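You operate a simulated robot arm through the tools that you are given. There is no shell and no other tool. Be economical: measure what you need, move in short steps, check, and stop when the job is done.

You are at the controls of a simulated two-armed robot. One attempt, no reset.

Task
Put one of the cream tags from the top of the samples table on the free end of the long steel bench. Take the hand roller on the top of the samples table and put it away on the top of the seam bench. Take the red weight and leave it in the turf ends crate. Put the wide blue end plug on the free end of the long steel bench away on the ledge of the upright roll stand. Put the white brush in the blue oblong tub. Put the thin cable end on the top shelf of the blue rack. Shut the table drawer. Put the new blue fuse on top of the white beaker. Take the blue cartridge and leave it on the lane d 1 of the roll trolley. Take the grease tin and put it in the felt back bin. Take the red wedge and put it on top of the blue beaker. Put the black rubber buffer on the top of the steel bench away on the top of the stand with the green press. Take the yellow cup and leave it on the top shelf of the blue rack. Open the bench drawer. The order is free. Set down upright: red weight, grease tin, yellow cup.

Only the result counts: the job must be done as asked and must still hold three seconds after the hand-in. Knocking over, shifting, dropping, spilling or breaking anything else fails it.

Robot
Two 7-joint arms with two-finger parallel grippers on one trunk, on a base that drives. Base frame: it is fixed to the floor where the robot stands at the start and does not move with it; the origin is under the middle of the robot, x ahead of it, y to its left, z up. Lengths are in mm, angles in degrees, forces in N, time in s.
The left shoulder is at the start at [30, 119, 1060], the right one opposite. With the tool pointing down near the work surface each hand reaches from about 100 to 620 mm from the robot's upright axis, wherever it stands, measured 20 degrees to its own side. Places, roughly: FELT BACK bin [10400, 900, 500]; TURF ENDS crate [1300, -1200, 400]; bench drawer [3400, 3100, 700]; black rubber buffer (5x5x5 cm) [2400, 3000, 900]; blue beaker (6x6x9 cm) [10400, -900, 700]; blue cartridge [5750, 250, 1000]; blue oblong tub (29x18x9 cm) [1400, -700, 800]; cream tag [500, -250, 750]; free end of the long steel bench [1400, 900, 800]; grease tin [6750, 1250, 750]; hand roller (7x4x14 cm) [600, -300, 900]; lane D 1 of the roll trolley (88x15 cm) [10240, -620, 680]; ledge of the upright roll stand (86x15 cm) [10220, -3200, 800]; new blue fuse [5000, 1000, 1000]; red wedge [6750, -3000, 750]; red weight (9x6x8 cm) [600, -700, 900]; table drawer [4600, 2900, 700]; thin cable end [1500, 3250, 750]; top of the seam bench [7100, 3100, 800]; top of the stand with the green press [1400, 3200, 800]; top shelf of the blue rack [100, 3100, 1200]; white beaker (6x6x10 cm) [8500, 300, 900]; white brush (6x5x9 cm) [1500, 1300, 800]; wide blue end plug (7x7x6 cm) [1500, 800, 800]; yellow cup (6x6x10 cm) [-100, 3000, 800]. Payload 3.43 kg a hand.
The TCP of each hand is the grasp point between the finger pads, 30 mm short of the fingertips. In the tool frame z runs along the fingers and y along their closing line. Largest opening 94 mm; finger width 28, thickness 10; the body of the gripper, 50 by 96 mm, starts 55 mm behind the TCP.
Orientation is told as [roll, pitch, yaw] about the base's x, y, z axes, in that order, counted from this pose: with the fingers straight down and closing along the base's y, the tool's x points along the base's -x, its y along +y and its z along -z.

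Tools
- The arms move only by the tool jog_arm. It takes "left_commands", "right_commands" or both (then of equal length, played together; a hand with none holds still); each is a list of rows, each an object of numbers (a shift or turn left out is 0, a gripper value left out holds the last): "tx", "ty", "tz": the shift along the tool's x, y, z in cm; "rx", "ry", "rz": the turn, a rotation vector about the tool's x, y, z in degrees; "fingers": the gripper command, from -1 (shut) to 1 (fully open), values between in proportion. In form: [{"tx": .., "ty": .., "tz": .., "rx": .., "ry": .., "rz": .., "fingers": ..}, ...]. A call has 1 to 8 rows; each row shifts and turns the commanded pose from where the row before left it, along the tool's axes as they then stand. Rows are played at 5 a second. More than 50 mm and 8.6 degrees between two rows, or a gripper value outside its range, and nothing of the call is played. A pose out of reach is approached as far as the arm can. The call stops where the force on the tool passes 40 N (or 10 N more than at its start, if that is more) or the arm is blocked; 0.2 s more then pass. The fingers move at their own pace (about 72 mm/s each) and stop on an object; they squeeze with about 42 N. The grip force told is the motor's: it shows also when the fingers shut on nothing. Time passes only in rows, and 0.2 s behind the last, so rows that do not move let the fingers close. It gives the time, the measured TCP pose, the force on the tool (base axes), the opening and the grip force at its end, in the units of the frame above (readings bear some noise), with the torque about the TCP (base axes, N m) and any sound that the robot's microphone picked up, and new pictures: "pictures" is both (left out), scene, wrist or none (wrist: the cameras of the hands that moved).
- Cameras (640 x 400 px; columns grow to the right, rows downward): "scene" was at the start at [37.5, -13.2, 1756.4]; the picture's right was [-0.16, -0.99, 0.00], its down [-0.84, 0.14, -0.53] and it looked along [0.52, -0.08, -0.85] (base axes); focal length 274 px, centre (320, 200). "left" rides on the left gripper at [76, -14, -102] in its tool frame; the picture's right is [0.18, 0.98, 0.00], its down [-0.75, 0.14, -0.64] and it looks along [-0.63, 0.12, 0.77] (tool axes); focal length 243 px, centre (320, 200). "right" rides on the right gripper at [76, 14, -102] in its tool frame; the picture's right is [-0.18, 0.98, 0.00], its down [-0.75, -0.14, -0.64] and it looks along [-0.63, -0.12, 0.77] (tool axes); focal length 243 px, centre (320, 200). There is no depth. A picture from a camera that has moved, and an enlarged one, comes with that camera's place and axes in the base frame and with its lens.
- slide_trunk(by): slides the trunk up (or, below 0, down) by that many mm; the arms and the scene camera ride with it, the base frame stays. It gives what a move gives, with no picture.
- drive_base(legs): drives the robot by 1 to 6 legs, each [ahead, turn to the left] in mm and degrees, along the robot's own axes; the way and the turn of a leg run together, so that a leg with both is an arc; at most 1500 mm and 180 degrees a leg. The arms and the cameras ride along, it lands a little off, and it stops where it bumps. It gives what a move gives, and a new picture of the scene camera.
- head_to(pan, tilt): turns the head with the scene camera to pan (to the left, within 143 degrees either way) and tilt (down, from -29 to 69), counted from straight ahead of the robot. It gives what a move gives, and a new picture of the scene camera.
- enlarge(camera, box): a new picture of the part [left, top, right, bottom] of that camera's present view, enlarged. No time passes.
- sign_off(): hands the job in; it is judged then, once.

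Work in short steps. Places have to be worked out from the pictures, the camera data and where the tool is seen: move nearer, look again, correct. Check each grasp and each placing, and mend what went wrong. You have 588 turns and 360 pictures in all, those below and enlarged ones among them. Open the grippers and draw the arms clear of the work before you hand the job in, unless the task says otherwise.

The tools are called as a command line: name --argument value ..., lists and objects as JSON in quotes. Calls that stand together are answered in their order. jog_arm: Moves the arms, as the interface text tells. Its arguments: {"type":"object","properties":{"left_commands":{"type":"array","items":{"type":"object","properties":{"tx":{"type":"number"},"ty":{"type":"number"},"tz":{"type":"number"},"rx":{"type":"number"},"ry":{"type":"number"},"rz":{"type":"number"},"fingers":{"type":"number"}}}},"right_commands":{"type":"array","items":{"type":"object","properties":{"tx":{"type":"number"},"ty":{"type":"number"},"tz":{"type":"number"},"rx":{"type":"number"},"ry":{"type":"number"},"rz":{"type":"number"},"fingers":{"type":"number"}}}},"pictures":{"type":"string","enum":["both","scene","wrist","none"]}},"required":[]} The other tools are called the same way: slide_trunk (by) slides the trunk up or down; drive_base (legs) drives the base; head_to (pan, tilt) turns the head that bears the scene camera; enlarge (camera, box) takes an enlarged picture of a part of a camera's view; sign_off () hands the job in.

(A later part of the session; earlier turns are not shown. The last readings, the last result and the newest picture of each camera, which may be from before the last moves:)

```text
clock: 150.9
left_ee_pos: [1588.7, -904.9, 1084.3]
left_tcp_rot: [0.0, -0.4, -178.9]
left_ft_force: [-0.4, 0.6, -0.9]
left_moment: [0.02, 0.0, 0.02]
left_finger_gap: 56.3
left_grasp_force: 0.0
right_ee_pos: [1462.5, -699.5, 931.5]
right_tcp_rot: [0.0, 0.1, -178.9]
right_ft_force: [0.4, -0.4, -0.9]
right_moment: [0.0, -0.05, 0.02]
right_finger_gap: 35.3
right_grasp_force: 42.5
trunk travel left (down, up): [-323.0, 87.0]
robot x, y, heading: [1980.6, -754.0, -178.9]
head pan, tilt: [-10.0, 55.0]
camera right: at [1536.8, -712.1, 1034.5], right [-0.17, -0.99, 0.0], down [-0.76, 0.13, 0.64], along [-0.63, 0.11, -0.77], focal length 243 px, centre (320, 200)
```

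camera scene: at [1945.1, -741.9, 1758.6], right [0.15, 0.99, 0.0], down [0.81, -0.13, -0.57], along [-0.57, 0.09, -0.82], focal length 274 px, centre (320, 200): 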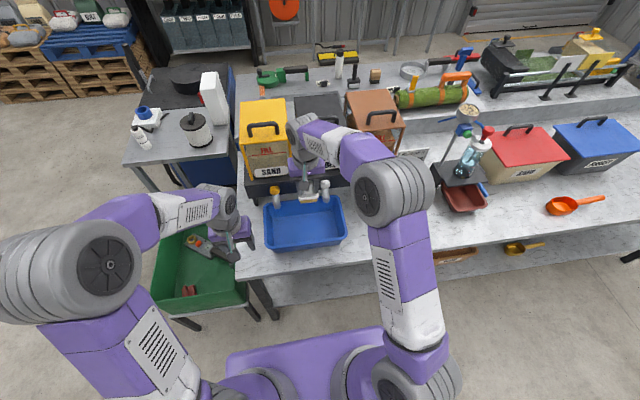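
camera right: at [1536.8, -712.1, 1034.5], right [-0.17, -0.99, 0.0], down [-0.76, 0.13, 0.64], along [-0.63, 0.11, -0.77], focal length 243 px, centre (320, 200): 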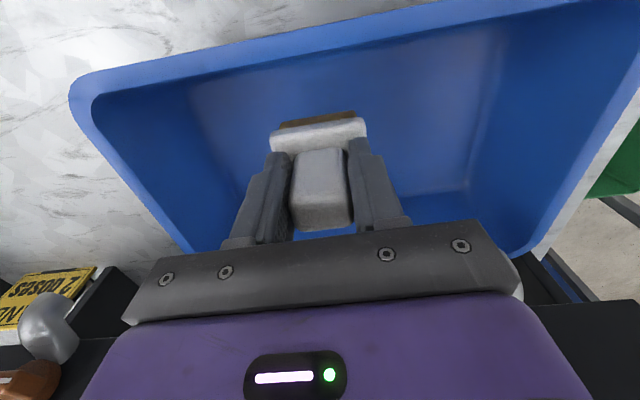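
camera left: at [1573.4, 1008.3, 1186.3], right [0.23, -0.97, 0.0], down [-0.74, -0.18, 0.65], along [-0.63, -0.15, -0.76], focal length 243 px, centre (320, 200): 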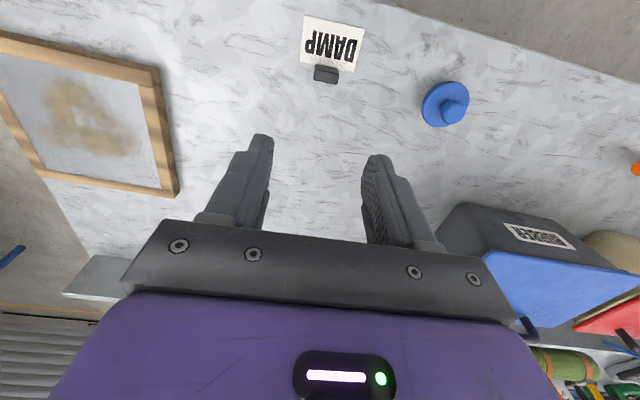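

Inside the tub. I lower further until touch.

jog_arm --right_commands '[{"tz": 1.5}, {"tz": 1}, {"tz": 0.7}, {"tz": 0.7}, {"tz": 0.7}]' --pictures "none"

```text
clock: 152.1
left_ee_pos: [1591.7, -904.3, 1086.8]
left_tcp_rot: [0.0, -0.6, -178.8]
left_ft_force: [-0.2, -0.4, -0.2]
left_moment: [0.02, 0.02, -0.02]
left_finger_gap: 56.1
left_grasp_force: 0.0
right_ee_pos: [1465.5, -698.1, 890.4]
right_tcp_rot: [0.1, -0.5, -179.0]
right_ft_force: [1.3, 1.2, 29.7]
right_moment: [0.11, -0.56, -0.04]
right_finger_gap: 35.5
right_grasp_force: 42.0
trunk travel left (down, up): [-323.0, 87.0]
robot x, y, heading: [1988.5, -754.1, -178.9]
head pan, tilt: [-10.0, 55.0]
```

Touching the tub floor. I release and rise.

jog_arm --right_commands '[{"tz": -0.2}, {"fingers": 0.3}, {}, {"tz": -4}, {"tz": -5}, {"tz": -5}, {"tz": -5}]' --pictures "both"

```text
clock: 153.7
left_ee_pos: [1590.5, -904.1, 1084.8]
left_tcp_rot: [-0.1, -0.4, -178.8]
left_ft_force: [-0.3, 0.1, 0.5]
left_moment: [0.02, -0.01, -0.01]
left_finger_gap: 56.9
left_grasp_force: 0.1
right_ee_pos: [1463.7, -699.1, 1079.7]
right_tcp_rot: [-0.1, 0.1, -178.9]
right_ft_force: [0.2, 0.8, 0.1]
right_moment: [-0.05, 0.02, 0.01]
right_finger_gap: 60.9
right_grasp_force: 0.0
trunk travel left (down, up): [-323.0, 87.0]
robot x, y, heading: [1985.1, -753.9, -179.1]
head pan, tilt: [-10.0, 55.0]
camera scene: at [1944.8, -741.9, 1758.6], right [0.15, 0.99, 0.0], down [0.81, -0.13, -0.57], along [-0.57, 0.09, -0.82], focal length 274 px, centre (320, 200)
camera right: at [1537.5, -712.5, 1183.1], right [-0.16, -0.99, 0.0], down [-0.76, 0.13, 0.64], along [-0.63, 0.11, -0.77], focal length 243 px, centre (320, 200)
```

scene: 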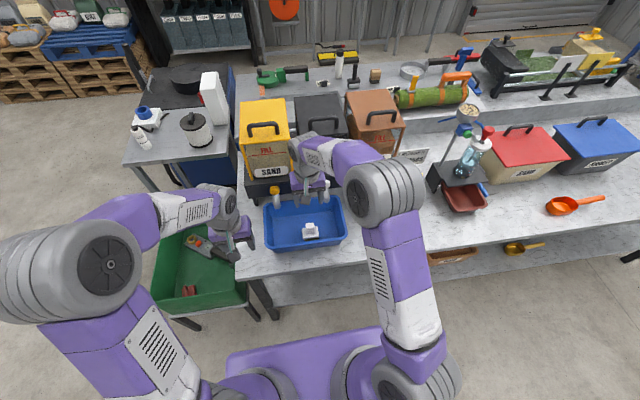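
right: 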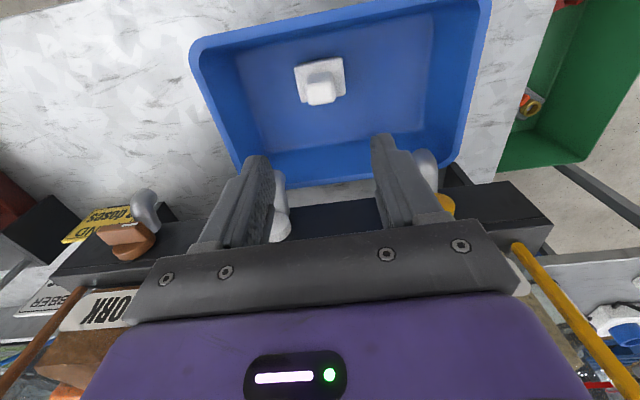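

Brush is in the tub. I back off and drive north toward the wall benches.

jog_arm --right_commands '[{"tz": -4}, {"tx": 4}, {"tx": 4}]' --left_commands '[{"tz": -4}, {}, {}]' --pictures "none"

drive_base --legs '[[-120, 0], [0, -91], [1400, 0], [1300, 0]]'

head_to --pan 20 --tilt 35

```text
clock: 154.5
left_ee_pos: [1589.2, -906.6, 1123.9]
left_tcp_rot: [-0.1, -0.5, -178.8]
left_ft_force: [0.0, 0.0, -0.6]
left_moment: [-0.04, 0.01, 0.02]
left_finger_gap: 56.5
left_grasp_force: 0.1
right_ee_pos: [1544.6, -700.0, 1123.3]
right_tcp_rot: [0.0, 0.0, -179.0]
right_ft_force: [1.0, 0.7, -0.2]
right_moment: [-0.02, 0.05, 0.0]
right_finger_gap: 61.1
right_grasp_force: 0.2
trunk travel left (down, up): [-323.0, 87.0]
robot x, y, heading: [1984.9, -750.3, -178.6]
head pan, tilt: [-10.0, 55.0]
```

```text
clock: 172.4
left_ee_pos: [1875.9, 2372.8, 1123.4]
left_tcp_rot: [0.0, -0.4, 91.6]
left_ft_force: [-0.2, 0.2, -0.1]
left_moment: [-0.06, 0.0, -0.04]
left_finger_gap: 56.6
left_grasp_force: 0.1
right_ee_pos: [2083.6, 2421.4, 1123.6]
right_tcp_rot: [-0.1, 0.1, 91.6]
right_ft_force: [0.5, 1.5, -0.3]
right_moment: [0.0, 0.02, 0.0]
right_finger_gap: 61.2
right_grasp_force: 0.0
trunk travel left (down, up): [-323.0, 87.0]
robot x, y, heading: [2032.4, 1975.9, 91.4]
head pan, tilt: [-10.0, 55.0]
camera scene: at [2046.5, 2016.8, 1758.6], right [0.99, -0.15, 0.0], down [-0.12, -0.81, -0.57], along [0.08, 0.57, -0.82], focal length 274 px, centre (320, 200)
```

scene: 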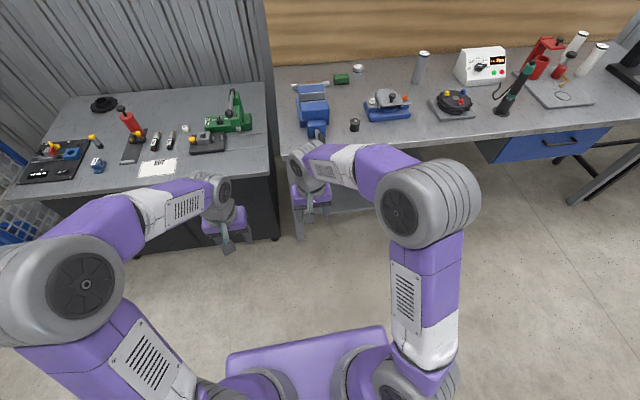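

```text
clock: 173.4
left_ee_pos: [1876.3, 2373.2, 1124.0]
left_tcp_rot: [0.0, -0.4, 91.5]
left_ft_force: [-0.7, -1.1, 0.2]
left_moment: [0.01, -0.01, -0.01]
left_finger_gap: 56.5
left_grasp_force: 0.0
right_ee_pos: [2084.8, 2421.2, 1123.8]
right_tcp_rot: [-0.1, 0.1, 91.6]
right_ft_force: [-0.3, 0.0, 0.1]
right_moment: [0.03, 0.01, 0.01]
right_finger_gap: 61.4
right_grasp_force: 0.1
trunk travel left (down, up): [-323.0, 87.0]
robot x, y, heading: [2036.7, 1974.8, 91.8]
head pan, tilt: [20.0, 35.0]
camera scene: at [2003.6, 2027.2, 1786.8], right [0.93, 0.37, 0.0], down [0.21, -0.53, -0.82], along [-0.3, 0.76, -0.57], focal length 274 px, centre (320, 200)
```

scene: 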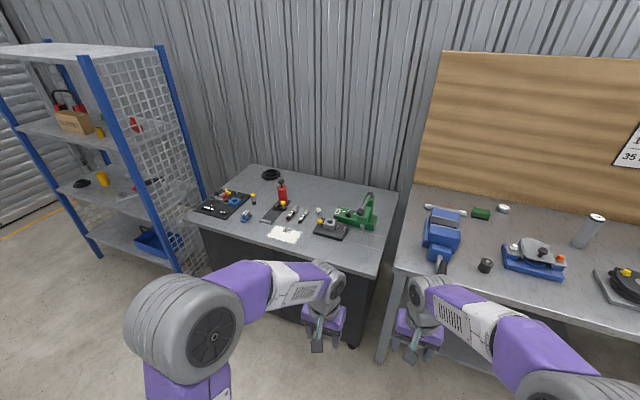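

The buffer stands near [2370,3050] by the vice. I zoom to identify the cable ends on the press stand.

enlarge --camera "scene" --box '[190, 150, 400, 281]'

enlarge --camera "scene" --box '[0, 40, 220, 280]'

```text
3.05 times, centred on (295, 216) of scene
camera zoom: at [2003.6, 2027.2, 1786.8], right [0.93, 0.37, 0.0], down [0.21, -0.53, -0.82], along [-0.3, 0.76, -0.57], focal length 836 px, centre (396, 153)
```

zoom: 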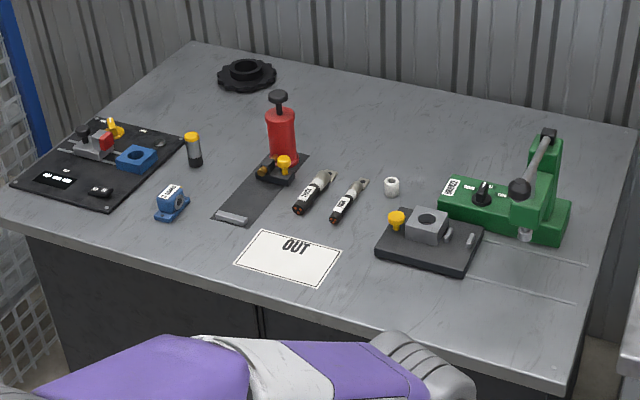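

```text
1.67 times, centred on (110, 160) of scene
camera zoom: at [2003.6, 2027.2, 1786.8], right [0.93, 0.37, 0.0], down [0.21, -0.53, -0.82], along [-0.3, 0.76, -0.57], focal length 458 px, centre (670, 267)
```

zoom: 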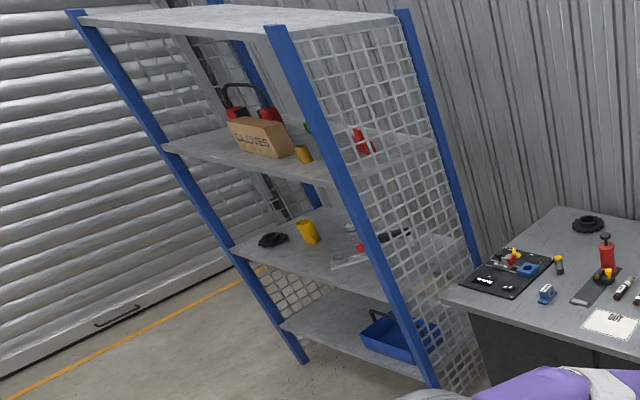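

I drive to about [2220,2520] facing the bench to take the buffer with the right hand.

drive_base --legs '[[0, -20.5], [575, 0], [0, 19]]'

head_to --pan 0 --tilt 50

```text
clock: 178.7
left_ee_pos: [2072.2, 2900.0, 1123.6]
left_tcp_rot: [0.0, -0.4, 89.7]
left_ft_force: [-0.5, 0.3, 0.7]
left_moment: [0.02, -0.02, 0.0]
left_finger_gap: 56.6
left_grasp_force: 0.1
right_ee_pos: [2281.6, 2939.8, 1122.6]
right_tcp_rot: [-0.1, 0.1, 89.7]
right_ft_force: [-0.8, -0.6, -0.2]
right_moment: [-0.01, -0.03, -0.02]
right_finger_gap: 60.9
right_grasp_force: 0.0
trunk travel left (down, up): [-323.0, 87.0]
robot x, y, heading: [2218.7, 2499.8, 89.6]
head pan, tilt: [20.0, 35.0]
camera scene: at [2187.8, 2549.5, 1786.8], right [0.94, 0.34, 0.0], down [0.19, -0.54, -0.82], along [-0.28, 0.77, -0.57], focal length 274 px, centre (320, 200)
```

scene: 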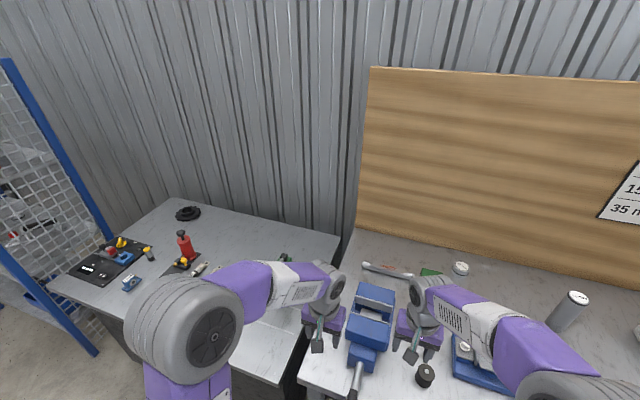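

```text
clock: 179.6
left_ee_pos: [2073.4, 2899.7, 1123.9]
left_tcp_rot: [0.0, -0.4, 89.6]
left_ft_force: [0.6, 0.2, 0.6]
left_moment: [-0.02, 0.02, 0.0]
left_finger_gap: 56.4
left_grasp_force: 0.1
right_ee_pos: [2281.6, 2940.4, 1123.1]
right_tcp_rot: [0.0, 0.1, 89.5]
right_ft_force: [0.3, 0.3, 0.4]
right_moment: [-0.03, 0.01, 0.0]
right_finger_gap: 61.4
right_grasp_force: 0.0
trunk travel left (down, up): [-323.0, 87.0]
robot x, y, heading: [2217.2, 2502.6, 89.9]
head pan, tilt: [0.0, 50.0]
camera scene: at [2218.3, 2543.5, 1765.1], right [1.0, -0.01, 0.0], down [0.0, -0.77, -0.64], along [0.0, 0.64, -0.77], focal length 274 px, centre (320, 200)
```

scene: 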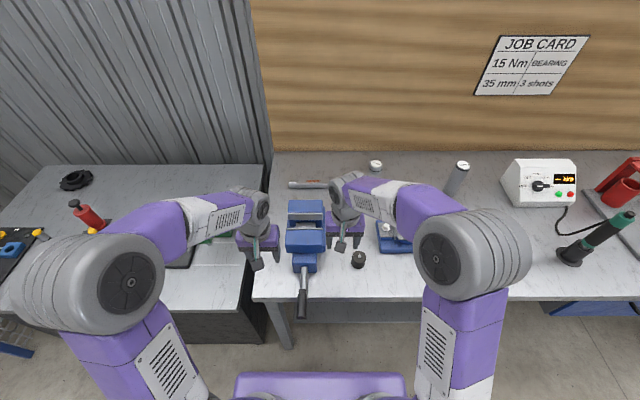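

Buffer near [2355,3015]. I bring the right hand over it.

jog_arm --right_commands '[{"tx": -3.5, "ty": -3.5, "fingers": 0.6}, {"tx": -3.5, "ty": -3.5}, {"tz": 4}, {"tz": 4}, {"tz": 3}]' --pictures "wrist"

```text
clock: 180.8
left_ee_pos: [2072.7, 2900.9, 1123.6]
left_tcp_rot: [0.1, -0.4, 89.8]
left_ft_force: [0.2, -0.1, -0.5]
left_moment: [0.02, 0.01, -0.04]
left_finger_gap: 56.4
left_grasp_force: 0.0
right_ee_pos: [2352.4, 3010.7, 1012.6]
right_tcp_rot: [-0.1, 0.0, 89.7]
right_ft_force: [0.0, 0.2, 0.9]
right_moment: [-0.01, -0.02, 0.01]
right_finger_gap: 75.2
right_grasp_force: 0.0
trunk travel left (down, up): [-323.0, 87.0]
robot x, y, heading: [2217.1, 2499.9, 89.5]
head pan, tilt: [0.0, 50.0]
camera right: at [2335.8, 2934.3, 1116.4], right [-0.98, 0.19, 0.0], down [0.15, 0.75, 0.64], along [0.12, 0.63, -0.77], focal length 243 px, centre (320, 200)
```

right: 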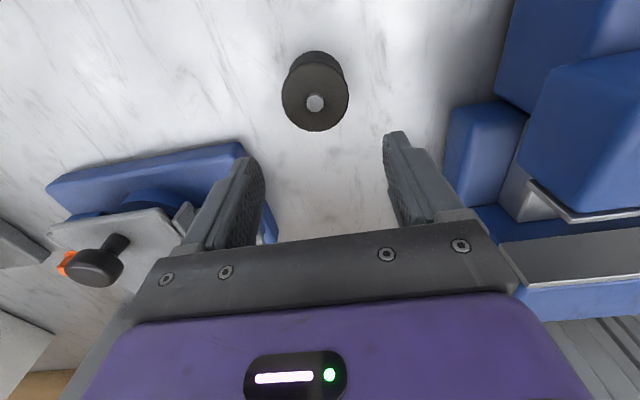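

Buffer top is about z 922 at [2351,2994]. I align, descend and grip.

jog_arm --right_commands '[{"tx": 1.7, "tz": 3}, {"tz": 3.5}, {"tz": 3.4}]' --pictures "wrist"

```text
clock: 181.6
left_ee_pos: [2074.1, 2899.2, 1123.9]
left_tcp_rot: [-0.1, -0.3, 89.7]
left_ft_force: [0.5, -0.2, 0.7]
left_moment: [0.02, 0.0, -0.03]
left_finger_gap: 56.3
left_grasp_force: 0.1
right_ee_pos: [2352.4, 2993.8, 930.0]
right_tcp_rot: [-0.1, 0.4, 89.7]
right_ft_force: [1.2, -9.6, 16.3]
right_moment: [-0.13, 0.62, 0.23]
right_finger_gap: 74.9
right_grasp_force: 0.0
trunk travel left (down, up): [-323.0, 87.0]
robot x, y, heading: [2212.5, 2499.7, 89.7]
head pan, tilt: [0.0, 50.0]
stopped in row 3 (right hand): the force on the tool passed its limit at 105 N (the readings are from after the stop); the commanded pose is now the measured one
camera right: at [2336.4, 2917.0, 1033.9], right [-0.98, 0.19, 0.0], down [0.15, 0.76, 0.64], along [0.12, 0.62, -0.77], focal length 243 px, centre (320, 200)
```

right: 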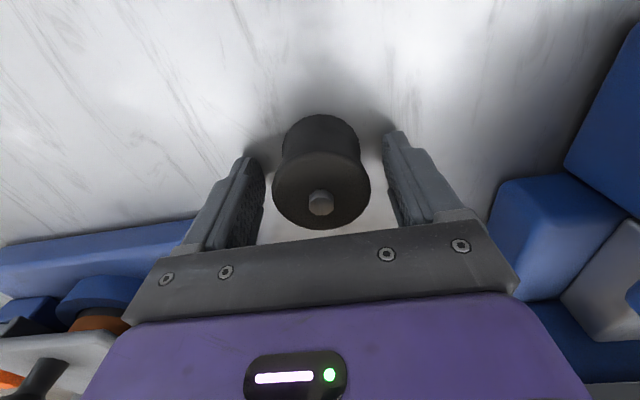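

The bench is at z≈900. I raise 5 mm and close.

jog_arm --right_commands '[{"tz": -0.6}, {"fingers": -1}, {}, {}]' --pictures "wrist"

```text
clock: 182.6
left_ee_pos: [2075.6, 2900.2, 1124.1]
left_tcp_rot: [0.0, -0.3, 89.7]
left_ft_force: [0.0, -0.2, -0.4]
left_moment: [0.03, 0.01, 0.02]
left_finger_gap: 56.2
left_grasp_force: 0.1
right_ee_pos: [2353.5, 2994.7, 935.0]
right_tcp_rot: [0.0, 0.4, 89.6]
right_ft_force: [-0.8, 0.3, 0.5]
right_moment: [-0.01, 0.01, 0.03]
right_finger_gap: 50.0
right_grasp_force: 41.5
trunk travel left (down, up): [-323.0, 87.0]
robot x, y, heading: [2217.7, 2495.8, 89.6]
head pan, tilt: [0.0, 50.0]
camera right: at [2337.2, 2918.7, 1038.8], right [-0.98, 0.19, 0.0], down [0.15, 0.76, 0.64], along [0.12, 0.63, -0.77], focal length 243 px, centre (320, 200)
```

right: 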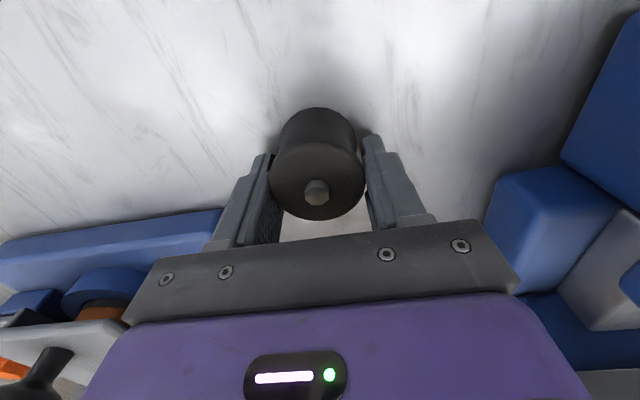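

Buffer gripped. I lift it and move over to the press stand.

jog_arm --right_commands '[{"tz": -4}, {"tz": -5}, {"tz": -5}, {"tz": -5}]' --pictures "none"

drive_base --legs '[[-250, 0], [0, 90], [617, 0], [0, -90], [200, 0]]'

head_to --pan 5 --tilt 50

```text
clock: 183.6
left_ee_pos: [2073.8, 2900.0, 1124.2]
left_tcp_rot: [0.0, -0.3, 89.8]
left_ft_force: [0.1, 0.0, 0.6]
left_moment: [0.01, 0.0, -0.01]
left_finger_gap: 56.5
left_grasp_force: 0.1
right_ee_pos: [2352.6, 2994.8, 1128.1]
right_tcp_rot: [0.0, 0.1, 89.5]
right_ft_force: [-0.1, 0.3, -0.9]
right_moment: [-0.01, 0.0, 0.0]
right_finger_gap: 50.3
right_grasp_force: 42.4
trunk travel left (down, up): [-323.0, 87.0]
robot x, y, heading: [2215.1, 2501.7, 89.6]
head pan, tilt: [0.0, 50.0]
```

```text
clock: 197.1
left_ee_pos: [1491.7, 2880.9, 1123.1]
left_tcp_rot: [-0.1, -0.3, 88.5]
left_ft_force: [-0.1, -0.7, -1.4]
left_moment: [0.02, 0.0, -0.01]
left_finger_gap: 56.3
left_grasp_force: 0.1
right_ee_pos: [1773.6, 2971.0, 1128.8]
right_tcp_rot: [-0.1, 0.4, 88.5]
right_ft_force: [0.4, 0.0, -1.8]
right_moment: [0.03, 0.01, 0.0]
right_finger_gap: 50.0
right_grasp_force: 41.9
trunk travel left (down, up): [-323.0, 87.0]
robot x, y, heading: [1628.0, 2477.4, 88.6]
head pan, tilt: [0.0, 50.0]
camera scene: at [1628.8, 2522.2, 1765.1], right [1.0, -0.03, 0.0], down [-0.02, -0.77, -0.64], along [0.02, 0.64, -0.77], focal length 274 px, centre (320, 200)
```

scene: 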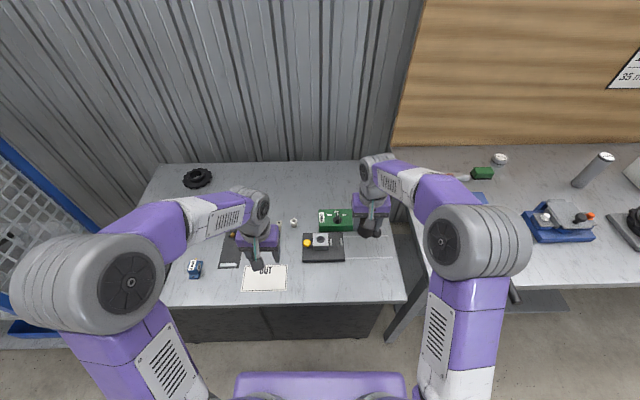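

```text
clock: 197.7
left_ee_pos: [1491.4, 2881.3, 1122.8]
left_tcp_rot: [0.1, -0.3, 88.5]
left_ft_force: [0.1, -0.4, -0.7]
left_moment: [0.02, 0.01, -0.01]
left_finger_gap: 56.5
left_grasp_force: 0.1
right_ee_pos: [1773.3, 2971.8, 1128.0]
right_tcp_rot: [0.0, 0.2, 88.4]
right_ft_force: [0.1, 0.0, -0.3]
right_moment: [0.01, -0.02, 0.02]
right_finger_gap: 50.0
right_grasp_force: 42.1
trunk travel left (down, up): [-323.0, 87.0]
robot x, y, heading: [1625.0, 2474.2, 88.6]
head pan, tilt: [5.0, 50.0]
camera scene: at [1622.1, 2522.0, 1765.1], right [1.0, 0.06, 0.0], down [0.05, -0.76, -0.64], along [-0.04, 0.64, -0.77], focal length 274 px, centre (320, 200)
```

scene: 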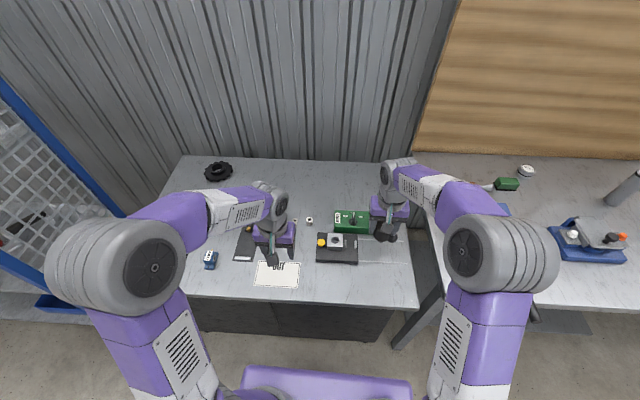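

I move the buffer over the free right front area of the stand and look with the wrist camera.

jog_arm --right_commands '[{"tx": 3, "ty": -1}, {"tx": 3, "ty": -1.2}, {"tz": 4}, {"tz": 4}, {"tz": 4}]' --pictures "both"

```text
clock: 198.9
left_ee_pos: [1492.0, 2881.2, 1123.5]
left_tcp_rot: [0.0, -0.3, 88.5]
left_ft_force: [-0.4, -0.8, 0.1]
left_moment: [0.01, 0.02, -0.02]
left_finger_gap: 56.3
left_grasp_force: 0.1
right_ee_pos: [1794.4, 2906.0, 1008.2]
right_tcp_rot: [0.0, 0.3, 88.4]
right_ft_force: [-1.4, -0.7, -0.8]
right_moment: [0.02, 0.01, 0.02]
right_finger_gap: 50.2
right_grasp_force: 42.2
trunk travel left (down, up): [-323.0, 87.0]
robot x, y, heading: [1628.2, 2476.3, 88.5]
head pan, tilt: [5.0, 50.0]
camera scene: at [1622.2, 2522.9, 1765.0], right [1.0, 0.06, 0.0], down [0.05, -0.77, -0.64], along [-0.04, 0.64, -0.77], focal length 274 px, centre (320, 200)
camera right: at [1776.5, 2830.2, 1112.8], right [-0.98, 0.21, 0.0], down [0.16, 0.75, 0.64], along [0.14, 0.62, -0.77], focal length 243 px, centre (320, 200)
```

scene: 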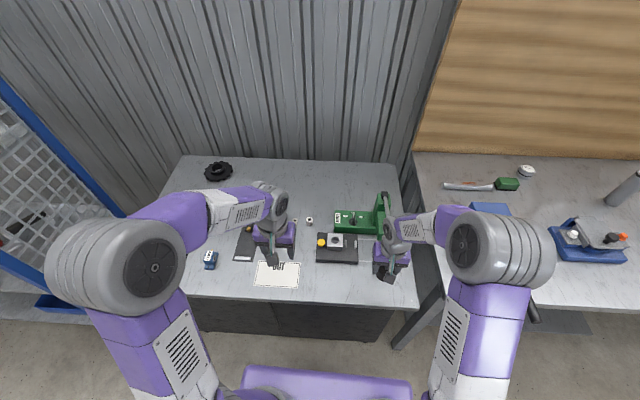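
right: 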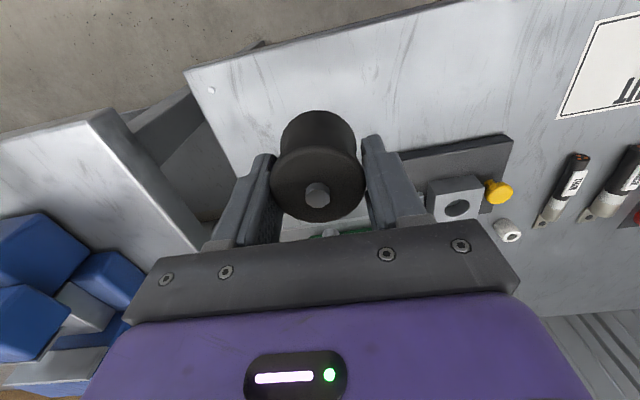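

Spot is free. I lower in shrinking steps.

jog_arm --right_commands '[{"tz": 3}, {"tz": 2}, {"tz": 1.2}, {"tz": 1}, {"tz": 1}, {"tz": 1}, {"tz": 1}, {"tz": 1}]' --pictures "wrist"

```text
clock: 200.7
left_ee_pos: [1490.8, 2880.9, 1124.1]
left_tcp_rot: [-0.1, -0.4, 88.5]
left_ft_force: [0.5, 1.0, 0.0]
left_moment: [-0.02, 0.0, 0.01]
left_finger_gap: 56.2
left_grasp_force: 0.0
right_ee_pos: [1793.9, 2908.8, 895.9]
right_tcp_rot: [0.1, 0.2, 88.5]
right_ft_force: [0.1, -0.4, -2.1]
right_moment: [-0.02, 0.02, 0.03]
right_finger_gap: 50.1
right_grasp_force: 42.5
trunk travel left (down, up): [-323.0, 87.0]
robot x, y, heading: [1625.4, 2480.0, 88.5]
head pan, tilt: [5.0, 50.0]
camera right: at [1775.9, 2833.6, 999.3], right [-0.98, 0.21, 0.0], down [0.16, 0.75, 0.64], along [0.14, 0.62, -0.77], focal length 243 px, centre (320, 200)
```

right: 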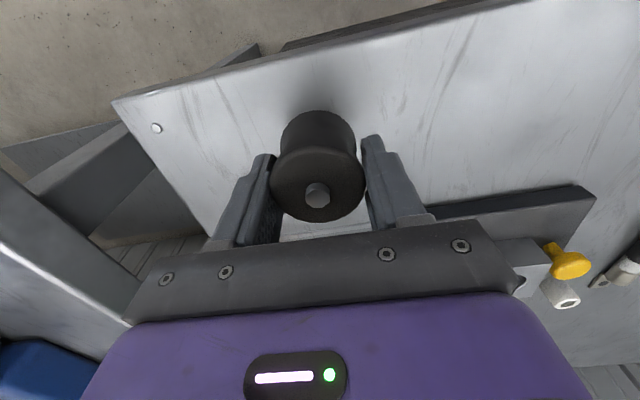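

Continuing down.

jog_arm --right_commands '[{"tz": 1}, {"tz": 1}, {"tz": 0.8}, {"tz": 0.8}, {"tz": 0.8}, {"tz": 0.8}, {"tz": 0.8}]' --pictures "wrist"

```text
clock: 202.0
left_ee_pos: [1490.1, 2878.7, 1124.7]
left_tcp_rot: [0.0, -0.4, 88.5]
left_ft_force: [0.3, 0.5, 0.2]
left_moment: [-0.02, 0.02, -0.03]
left_finger_gap: 56.4
left_grasp_force: 0.0
right_ee_pos: [1794.5, 2909.2, 854.7]
right_tcp_rot: [-0.2, 0.2, 88.4]
right_ft_force: [-0.5, -11.9, 28.5]
right_moment: [-0.38, 0.13, 0.06]
right_finger_gap: 50.1
right_grasp_force: 41.7
trunk travel left (down, up): [-323.0, 87.0]
robot x, y, heading: [1628.4, 2476.7, 88.1]
head pan, tilt: [5.0, 50.0]
stopped in row 6 (right hand): the force on the tool passed its limit at 48 N (the readings are from after the stop); the commanded pose is now the measured one
camera right: at [1776.1, 2832.9, 958.5], right [-0.98, 0.21, 0.0], down [0.16, 0.75, 0.64], along [0.14, 0.63, -0.77], focal length 243 px, centre (320, 200)
```

right: 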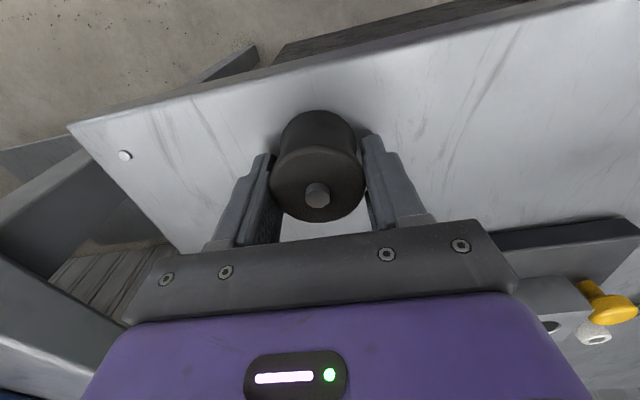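

Contact (stand top ≈ z 820). I release and rise.

jog_arm --right_commands '[{"tz": -0.2}, {"fingers": 0.4}, {}, {"tz": -3}, {"tz": -5}, {"tz": -5}, {"tz": -5}, {"tz": -5}]' --pictures "wrist"

```text
clock: 203.8
left_ee_pos: [1492.2, 2880.2, 1123.7]
left_tcp_rot: [0.0, -0.4, 88.4]
left_ft_force: [-0.4, -0.5, 0.8]
left_moment: [0.03, 0.0, 0.02]
left_finger_gap: 56.7
left_grasp_force: 0.0
right_ee_pos: [1793.4, 2906.4, 1082.9]
right_tcp_rot: [0.0, 0.0, 88.6]
right_ft_force: [-0.1, 0.0, 0.0]
right_moment: [-0.01, 0.01, -0.01]
right_finger_gap: 65.7
right_grasp_force: 0.0
trunk travel left (down, up): [-323.0, 87.0]
robot x, y, heading: [1625.8, 2473.4, 88.7]
head pan, tilt: [5.0, 50.0]
camera right: at [1775.6, 2831.0, 1186.5], right [-0.98, 0.21, 0.0], down [0.16, 0.75, 0.64], along [0.14, 0.63, -0.77], focal length 243 px, centre (320, 200)
```

right: 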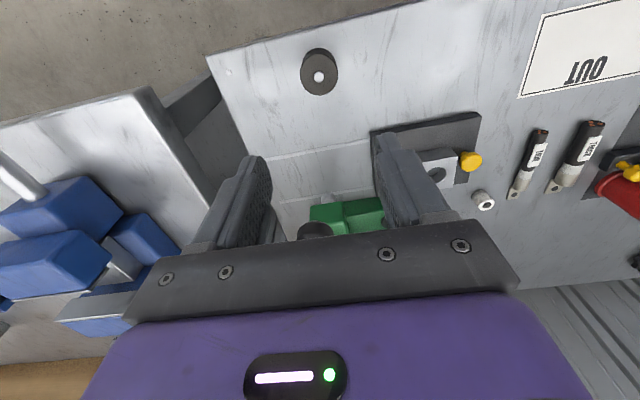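

Buffer stands. The thin cable end (label THIN) lies near [1474,3121,830]; I edge 65 mm forward and bring the left hand above it.

drive_base --legs '[[65, 0]]'

jog_arm --left_commands '[{"tx": -4.5, "ty": 0.5}, {"tx": -4.5, "ty": 0.5}, {"tx": -4.5}, {"tz": 4}, {"tz": 4}]' --pictures "both"

```text
clock: 204.8
left_ee_pos: [1493.5, 2947.0, 1124.5]
left_tcp_rot: [-0.1, -0.3, 88.4]
left_ft_force: [-0.5, 1.2, -0.1]
left_moment: [-0.01, 0.0, 0.02]
left_finger_gap: 56.4
left_grasp_force: 0.0
right_ee_pos: [1794.4, 2973.0, 1081.2]
right_tcp_rot: [-0.1, 0.1, 88.3]
right_ft_force: [1.1, -1.1, 0.0]
right_moment: [0.12, 0.01, -0.03]
right_finger_gap: 66.0
right_grasp_force: 0.5
trunk travel left (down, up): [-323.0, 87.0]
robot x, y, heading: [1627.6, 2542.6, 88.4]
head pan, tilt: [5.0, 50.0]
camera scene: at [1623.5, 2588.4, 1765.1], right [1.0, 0.06, 0.0], down [0.05, -0.77, -0.64], along [-0.04, 0.64, -0.77], focal length 274 px, centre (320, 200)
```

scene: 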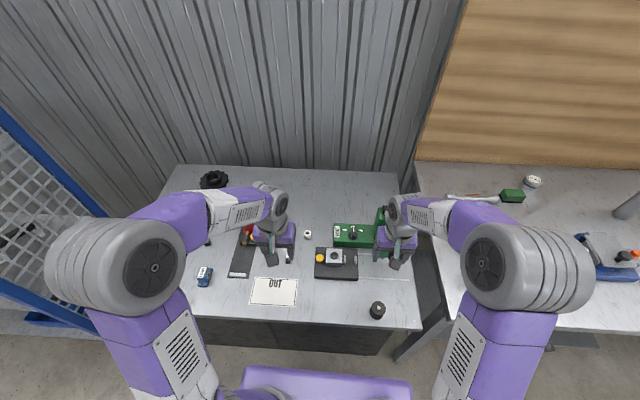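

```text
clock: 206.0
left_ee_pos: [1485.3, 3084.3, 1046.1]
left_tcp_rot: [-0.1, -0.3, 88.5]
left_ft_force: [0.1, 0.2, 0.1]
left_moment: [0.01, 0.04, -0.03]
left_finger_gap: 56.5
left_grasp_force: 0.0
right_ee_pos: [1794.8, 2973.5, 1082.1]
right_tcp_rot: [-0.1, 0.2, 88.4]
right_ft_force: [0.2, -0.6, 0.2]
right_moment: [0.04, 0.02, -0.01]
right_finger_gap: 66.1
right_grasp_force: 0.1
trunk travel left (down, up): [-323.0, 87.0]
robot x, y, heading: [1629.2, 2544.5, 88.3]
head pan, tilt: [5.0, 50.0]
camera scene: at [1624.0, 2588.0, 1765.1], right [1.0, 0.06, 0.0], down [0.05, -0.76, -0.64], along [-0.04, 0.64, -0.77], focal length 274 px, centre (320, 200)
camera left: at [1496.9, 3007.3, 1148.3], right [-0.99, -0.16, 0.0], down [-0.12, 0.75, 0.65], along [-0.1, 0.64, -0.76], focal length 243 px, centre (320, 200)
```

scene: 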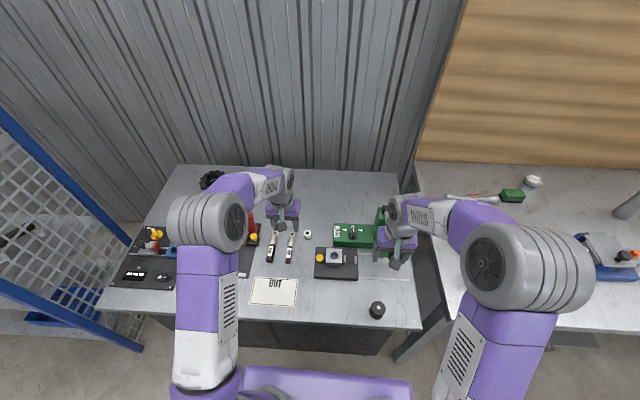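
left: 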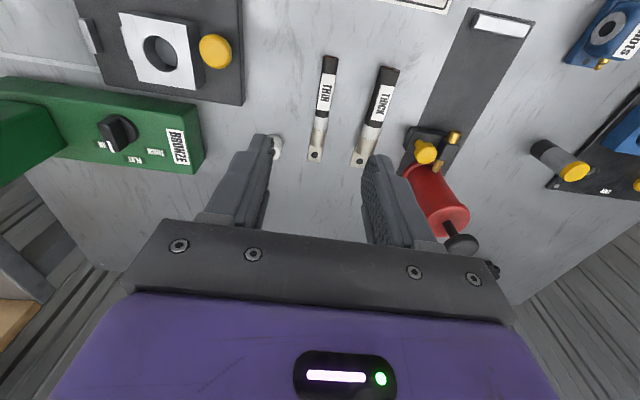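

Thin cable end centre near [1476,3103]. I align and descend.

jog_arm --left_commands '[{"tx": -1.9, "ty": 0.9, "tz": 4, "rz": 5}, {"tz": 5}, {"tz": 4}]' --pictures "wrist"

```text
clock: 206.8
left_ee_pos: [1476.2, 3106.8, 913.4]
left_tcp_rot: [0.0, -0.5, 83.3]
left_ft_force: [0.4, -0.1, -0.5]
left_moment: [-0.01, 0.01, 0.04]
left_finger_gap: 56.8
left_grasp_force: 0.1
right_ee_pos: [1794.6, 2973.8, 1082.2]
right_tcp_rot: [-0.1, 0.1, 88.3]
right_ft_force: [0.4, -1.0, 0.3]
right_moment: [-0.02, -0.04, -0.02]
right_finger_gap: 66.3
right_grasp_force: 0.8
trunk travel left (down, up): [-323.0, 87.0]
robot x, y, heading: [1628.1, 2541.9, 88.5]
head pan, tilt: [5.0, 50.0]
camera left: at [1480.8, 3028.1, 1017.1], right [-1.0, -0.07, 0.0], down [-0.05, 0.76, 0.65], along [-0.04, 0.65, -0.76], focal length 243 px, centre (320, 200)
```

left: 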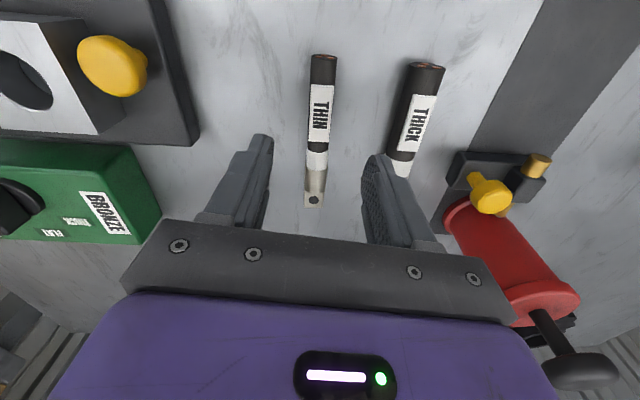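

I narrow the fingers to keep off the thick one, descend and close.

jog_arm --left_commands '[{"fingers": -0.15, "tz": 2}, {"tz": 2}, {"tz": 1}, {"tz": 0.6}]' --pictures "none"

jog_arm --left_commands '[{"tz": 0.4}, {"fingers": -1}, {}, {}]' --pictures "wrist"

```text
clock: 207.8
left_ee_pos: [1477.5, 3104.0, 858.8]
left_tcp_rot: [0.0, -0.5, 83.6]
left_ft_force: [-0.7, -0.1, -0.5]
left_moment: [-0.02, -0.03, -0.02]
left_finger_gap: 39.9
left_grasp_force: 0.1
right_ee_pos: [1794.2, 2972.2, 1081.7]
right_tcp_rot: [0.0, 0.0, 88.4]
right_ft_force: [0.7, -0.2, -0.1]
right_moment: [0.0, 0.01, 0.01]
right_finger_gap: 65.5
right_grasp_force: 0.1
trunk travel left (down, up): [-323.0, 87.0]
robot x, y, heading: [1630.9, 2537.9, 88.4]
head pan, tilt: [5.0, 50.0]
```

```text
clock: 208.8
left_ee_pos: [1478.1, 3102.4, 854.7]
left_tcp_rot: [0.1, -0.4, 83.4]
left_ft_force: [-1.7, -0.5, 0.1]
left_moment: [0.07, 0.05, 0.07]
left_finger_gap: 18.7
left_grasp_force: 42.1
right_ee_pos: [1795.4, 2972.4, 1082.8]
right_tcp_rot: [0.0, 0.2, 88.3]
right_ft_force: [0.2, 0.3, 0.3]
right_moment: [0.03, -0.02, -0.04]
right_finger_gap: 66.0
right_grasp_force: 0.3
trunk travel left (down, up): [-323.0, 87.0]
robot x, y, heading: [1626.9, 2542.9, 88.4]
head pan, tilt: [5.0, 50.0]
camera left: at [1482.7, 3025.6, 956.9], right [-1.0, -0.07, 0.0], down [-0.05, 0.76, 0.65], along [-0.05, 0.65, -0.76], focal length 243 px, centre (320, 200)
```

left: 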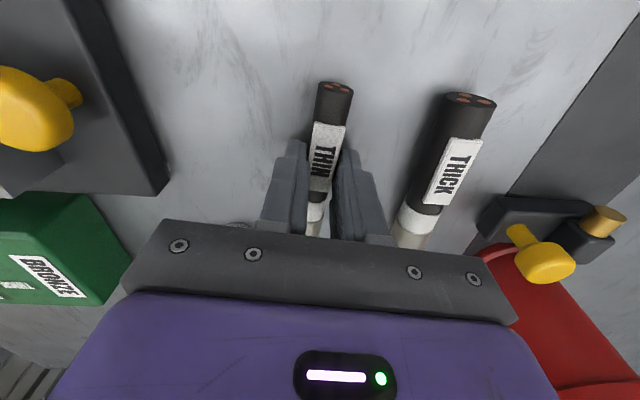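

Gripped at 19 mm. I lift it, back off, and drive to the blue rack.

jog_arm --left_commands '[{"tz": -3}, {"tz": -5}, {"tz": -5}, {"tz": -5}, {"tz": -5}, {"tz": -5}]' --pictures "wrist"

drive_base --legs '[[-300, 0], [0, 92], [1450, 0], [0, -90]]'

head_to --pan 0 --tilt 25

```text
clock: 210.2
left_ee_pos: [1478.3, 3101.7, 1137.2]
left_tcp_rot: [0.1, -0.2, 83.5]
left_ft_force: [-0.1, -0.2, -1.4]
left_moment: [-0.03, 0.03, 0.03]
left_finger_gap: 19.0
left_grasp_force: 41.9
right_ee_pos: [1794.8, 2972.7, 1082.6]
right_tcp_rot: [0.0, 0.1, 88.4]
right_ft_force: [0.3, 0.6, -0.6]
right_moment: [0.0, -0.01, -0.03]
right_finger_gap: 65.9
right_grasp_force: 0.0
trunk travel left (down, up): [-323.0, 87.0]
robot x, y, heading: [1627.9, 2543.9, 88.4]
head pan, tilt: [5.0, 50.0]
camera left: at [1482.7, 3023.5, 1239.2], right [-1.0, -0.07, 0.0], down [-0.05, 0.76, 0.65], along [-0.05, 0.64, -0.76], focal length 243 px, centre (320, 200)
```

left: 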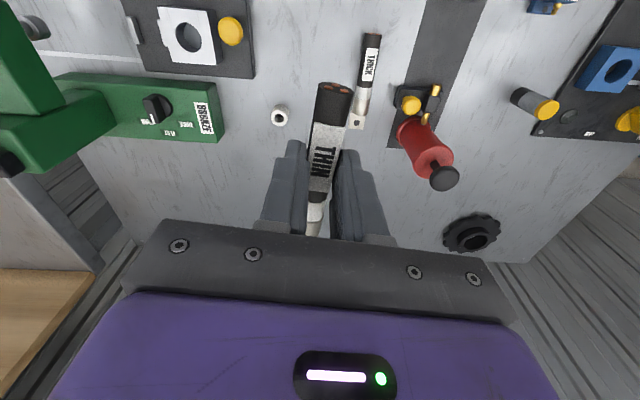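

```text
clock: 226.7
left_ee_pos: [-12.4, 2794.3, 1136.2]
left_tcp_rot: [0.0, -0.4, 86.3]
left_ft_force: [-0.5, 0.0, -1.5]
left_moment: [-0.04, 0.03, -0.02]
left_finger_gap: 18.5
left_grasp_force: 42.5
right_ee_pos: [309.9, 2683.0, 1082.0]
right_tcp_rot: [0.0, 0.1, 91.3]
right_ft_force: [-1.1, 1.3, -0.9]
right_moment: [0.0, -0.01, 0.0]
right_finger_gap: 65.8
right_grasp_force: 0.0
trunk travel left (down, up): [-323.0, 87.0]
robot x, y, heading: [170.3, 2244.3, 91.0]
head pan, tilt: [5.0, 50.0]
camera scene: at [159.0, 2288.4, 1765.1], right [0.99, 0.11, 0.0], down [0.08, -0.76, -0.64], along [-0.07, 0.64, -0.77], focal length 274 px, centre (320, 200)
```

scene: 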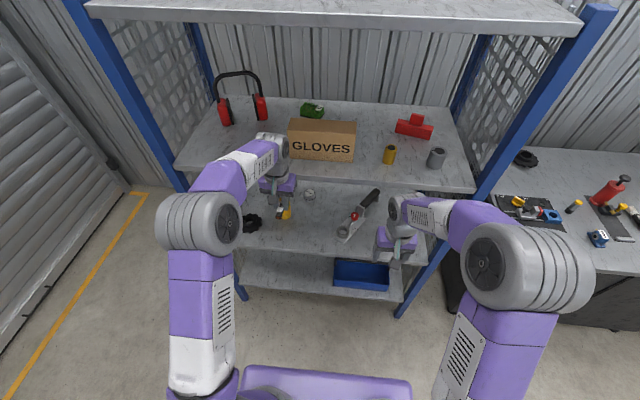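

```text
clock: 227.6
left_ee_pos: [-12.7, 2795.6, 1135.6]
left_tcp_rot: [0.0, -0.4, 86.3]
left_ft_force: [-0.9, -0.2, -2.3]
left_moment: [-0.04, 0.02, -0.02]
left_finger_gap: 18.4
left_grasp_force: 42.2
right_ee_pos: [311.4, 2682.2, 1082.5]
right_tcp_rot: [-0.1, 0.0, 91.3]
right_ft_force: [0.9, 0.7, 0.4]
right_moment: [-0.01, -0.01, -0.02]
right_finger_gap: 65.7
right_grasp_force: 0.0
trunk travel left (down, up): [-323.0, 87.0]
robot x, y, heading: [162.9, 2241.6, 91.2]
head pan, tilt: [0.0, 25.0]
camera scene: at [165.1, 2304.0, 1802.5], right [1.0, 0.02, 0.0], down [0.01, -0.42, -0.91], along [-0.02, 0.91, -0.42], focal length 274 px, centre (320, 200)
```

scene: 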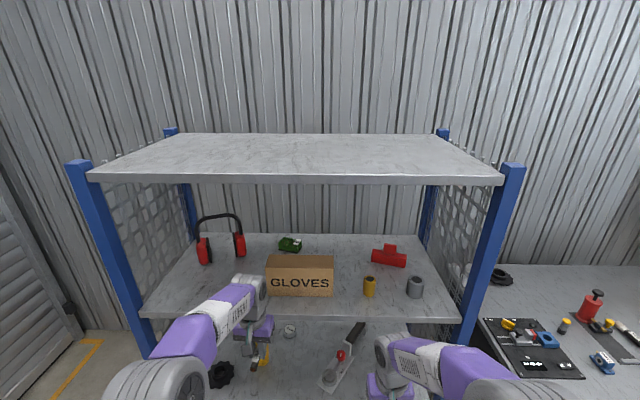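

The upper shelf is at about z 1130, front edge y≈2897. I raise and retract the left hand, retract the right, then approach.

jog_arm --left_commands '[{"tz": -4}, {"tz": -4}, {"tz": -4}, {"tx": 4}, {"tx": 4}, {"tx": 4}]' --right_commands '[{"tx": 4}, {"tx": 4}, {"tx": 4}, {"tx": 4}, {}, {}]' --pictures "none"

drive_base --legs '[[0, 32], [260, 0], [0, -33]]'

head_to --pan 10 --tilt 40

```text
clock: 229.0
left_ee_pos: [-22.8, 2674.1, 1257.7]
left_tcp_rot: [0.0, -0.4, 86.3]
left_ft_force: [-0.9, -1.2, -1.8]
left_moment: [0.02, 0.05, 0.02]
left_finger_gap: 18.9
left_grasp_force: 41.9
right_ee_pos: [314.0, 2522.6, 1082.2]
right_tcp_rot: [0.0, 0.1, 91.3]
right_ft_force: [-0.6, -0.6, 0.5]
right_moment: [0.03, 0.0, -0.01]
right_finger_gap: 65.9
right_grasp_force: 0.0
trunk travel left (down, up): [-323.0, 87.0]
robot x, y, heading: [169.0, 2242.5, 91.6]
head pan, tilt: [0.0, 25.0]
```

```text
clock: 234.1
left_ee_pos: [-162.8, 2891.3, 1256.8]
left_tcp_rot: [0.1, -0.3, 85.9]
left_ft_force: [-0.1, 0.0, -0.3]
left_moment: [0.01, 0.02, 0.0]
left_finger_gap: 0.0
left_grasp_force: 32.8
right_ee_pos: [172.3, 2735.9, 1082.3]
right_tcp_rot: [0.0, 0.0, 90.9]
right_ft_force: [0.2, -0.4, -0.5]
right_moment: [0.0, -0.01, -0.01]
right_finger_gap: 65.7
right_grasp_force: 0.0
trunk travel left (down, up): [-323.0, 87.0]
robot x, y, heading: [23.8, 2454.7, 90.9]
head pan, tilt: [0.0, 25.0]
camera scene: at [22.1, 2516.6, 1802.6], right [1.0, 0.02, 0.0], down [0.01, -0.42, -0.91], along [-0.01, 0.91, -0.42], focal length 274 px, centre (320, 200)
```

scene: 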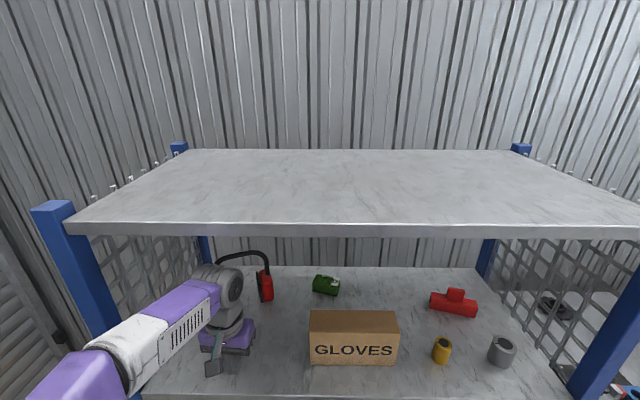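

```text
clock: 234.8
left_ee_pos: [-162.6, 2889.8, 1257.1]
left_tcp_rot: [0.0, -0.5, 85.9]
left_ft_force: [0.8, 0.3, 0.1]
left_moment: [-0.03, 0.0, 0.01]
left_finger_gap: 0.0
left_grasp_force: 33.4
right_ee_pos: [173.1, 2736.5, 1081.0]
right_tcp_rot: [0.0, 0.0, 90.9]
right_ft_force: [0.1, 0.7, 0.9]
right_moment: [0.01, -0.04, 0.03]
right_finger_gap: 65.5
right_grasp_force: 0.0
trunk travel left (down, up): [-323.0, 87.0]
robot x, y, heading: [22.2, 2456.0, 90.9]
head pan, tilt: [10.0, 40.0]
camera scene: at [7.5, 2508.2, 1779.3], right [0.98, 0.19, 0.0], down [0.12, -0.63, -0.77], along [-0.14, 0.75, -0.64], focal length 274 px, centre (320, 200)
```

scene: 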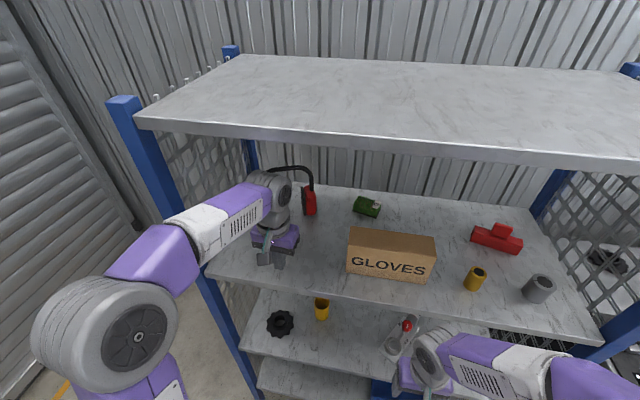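

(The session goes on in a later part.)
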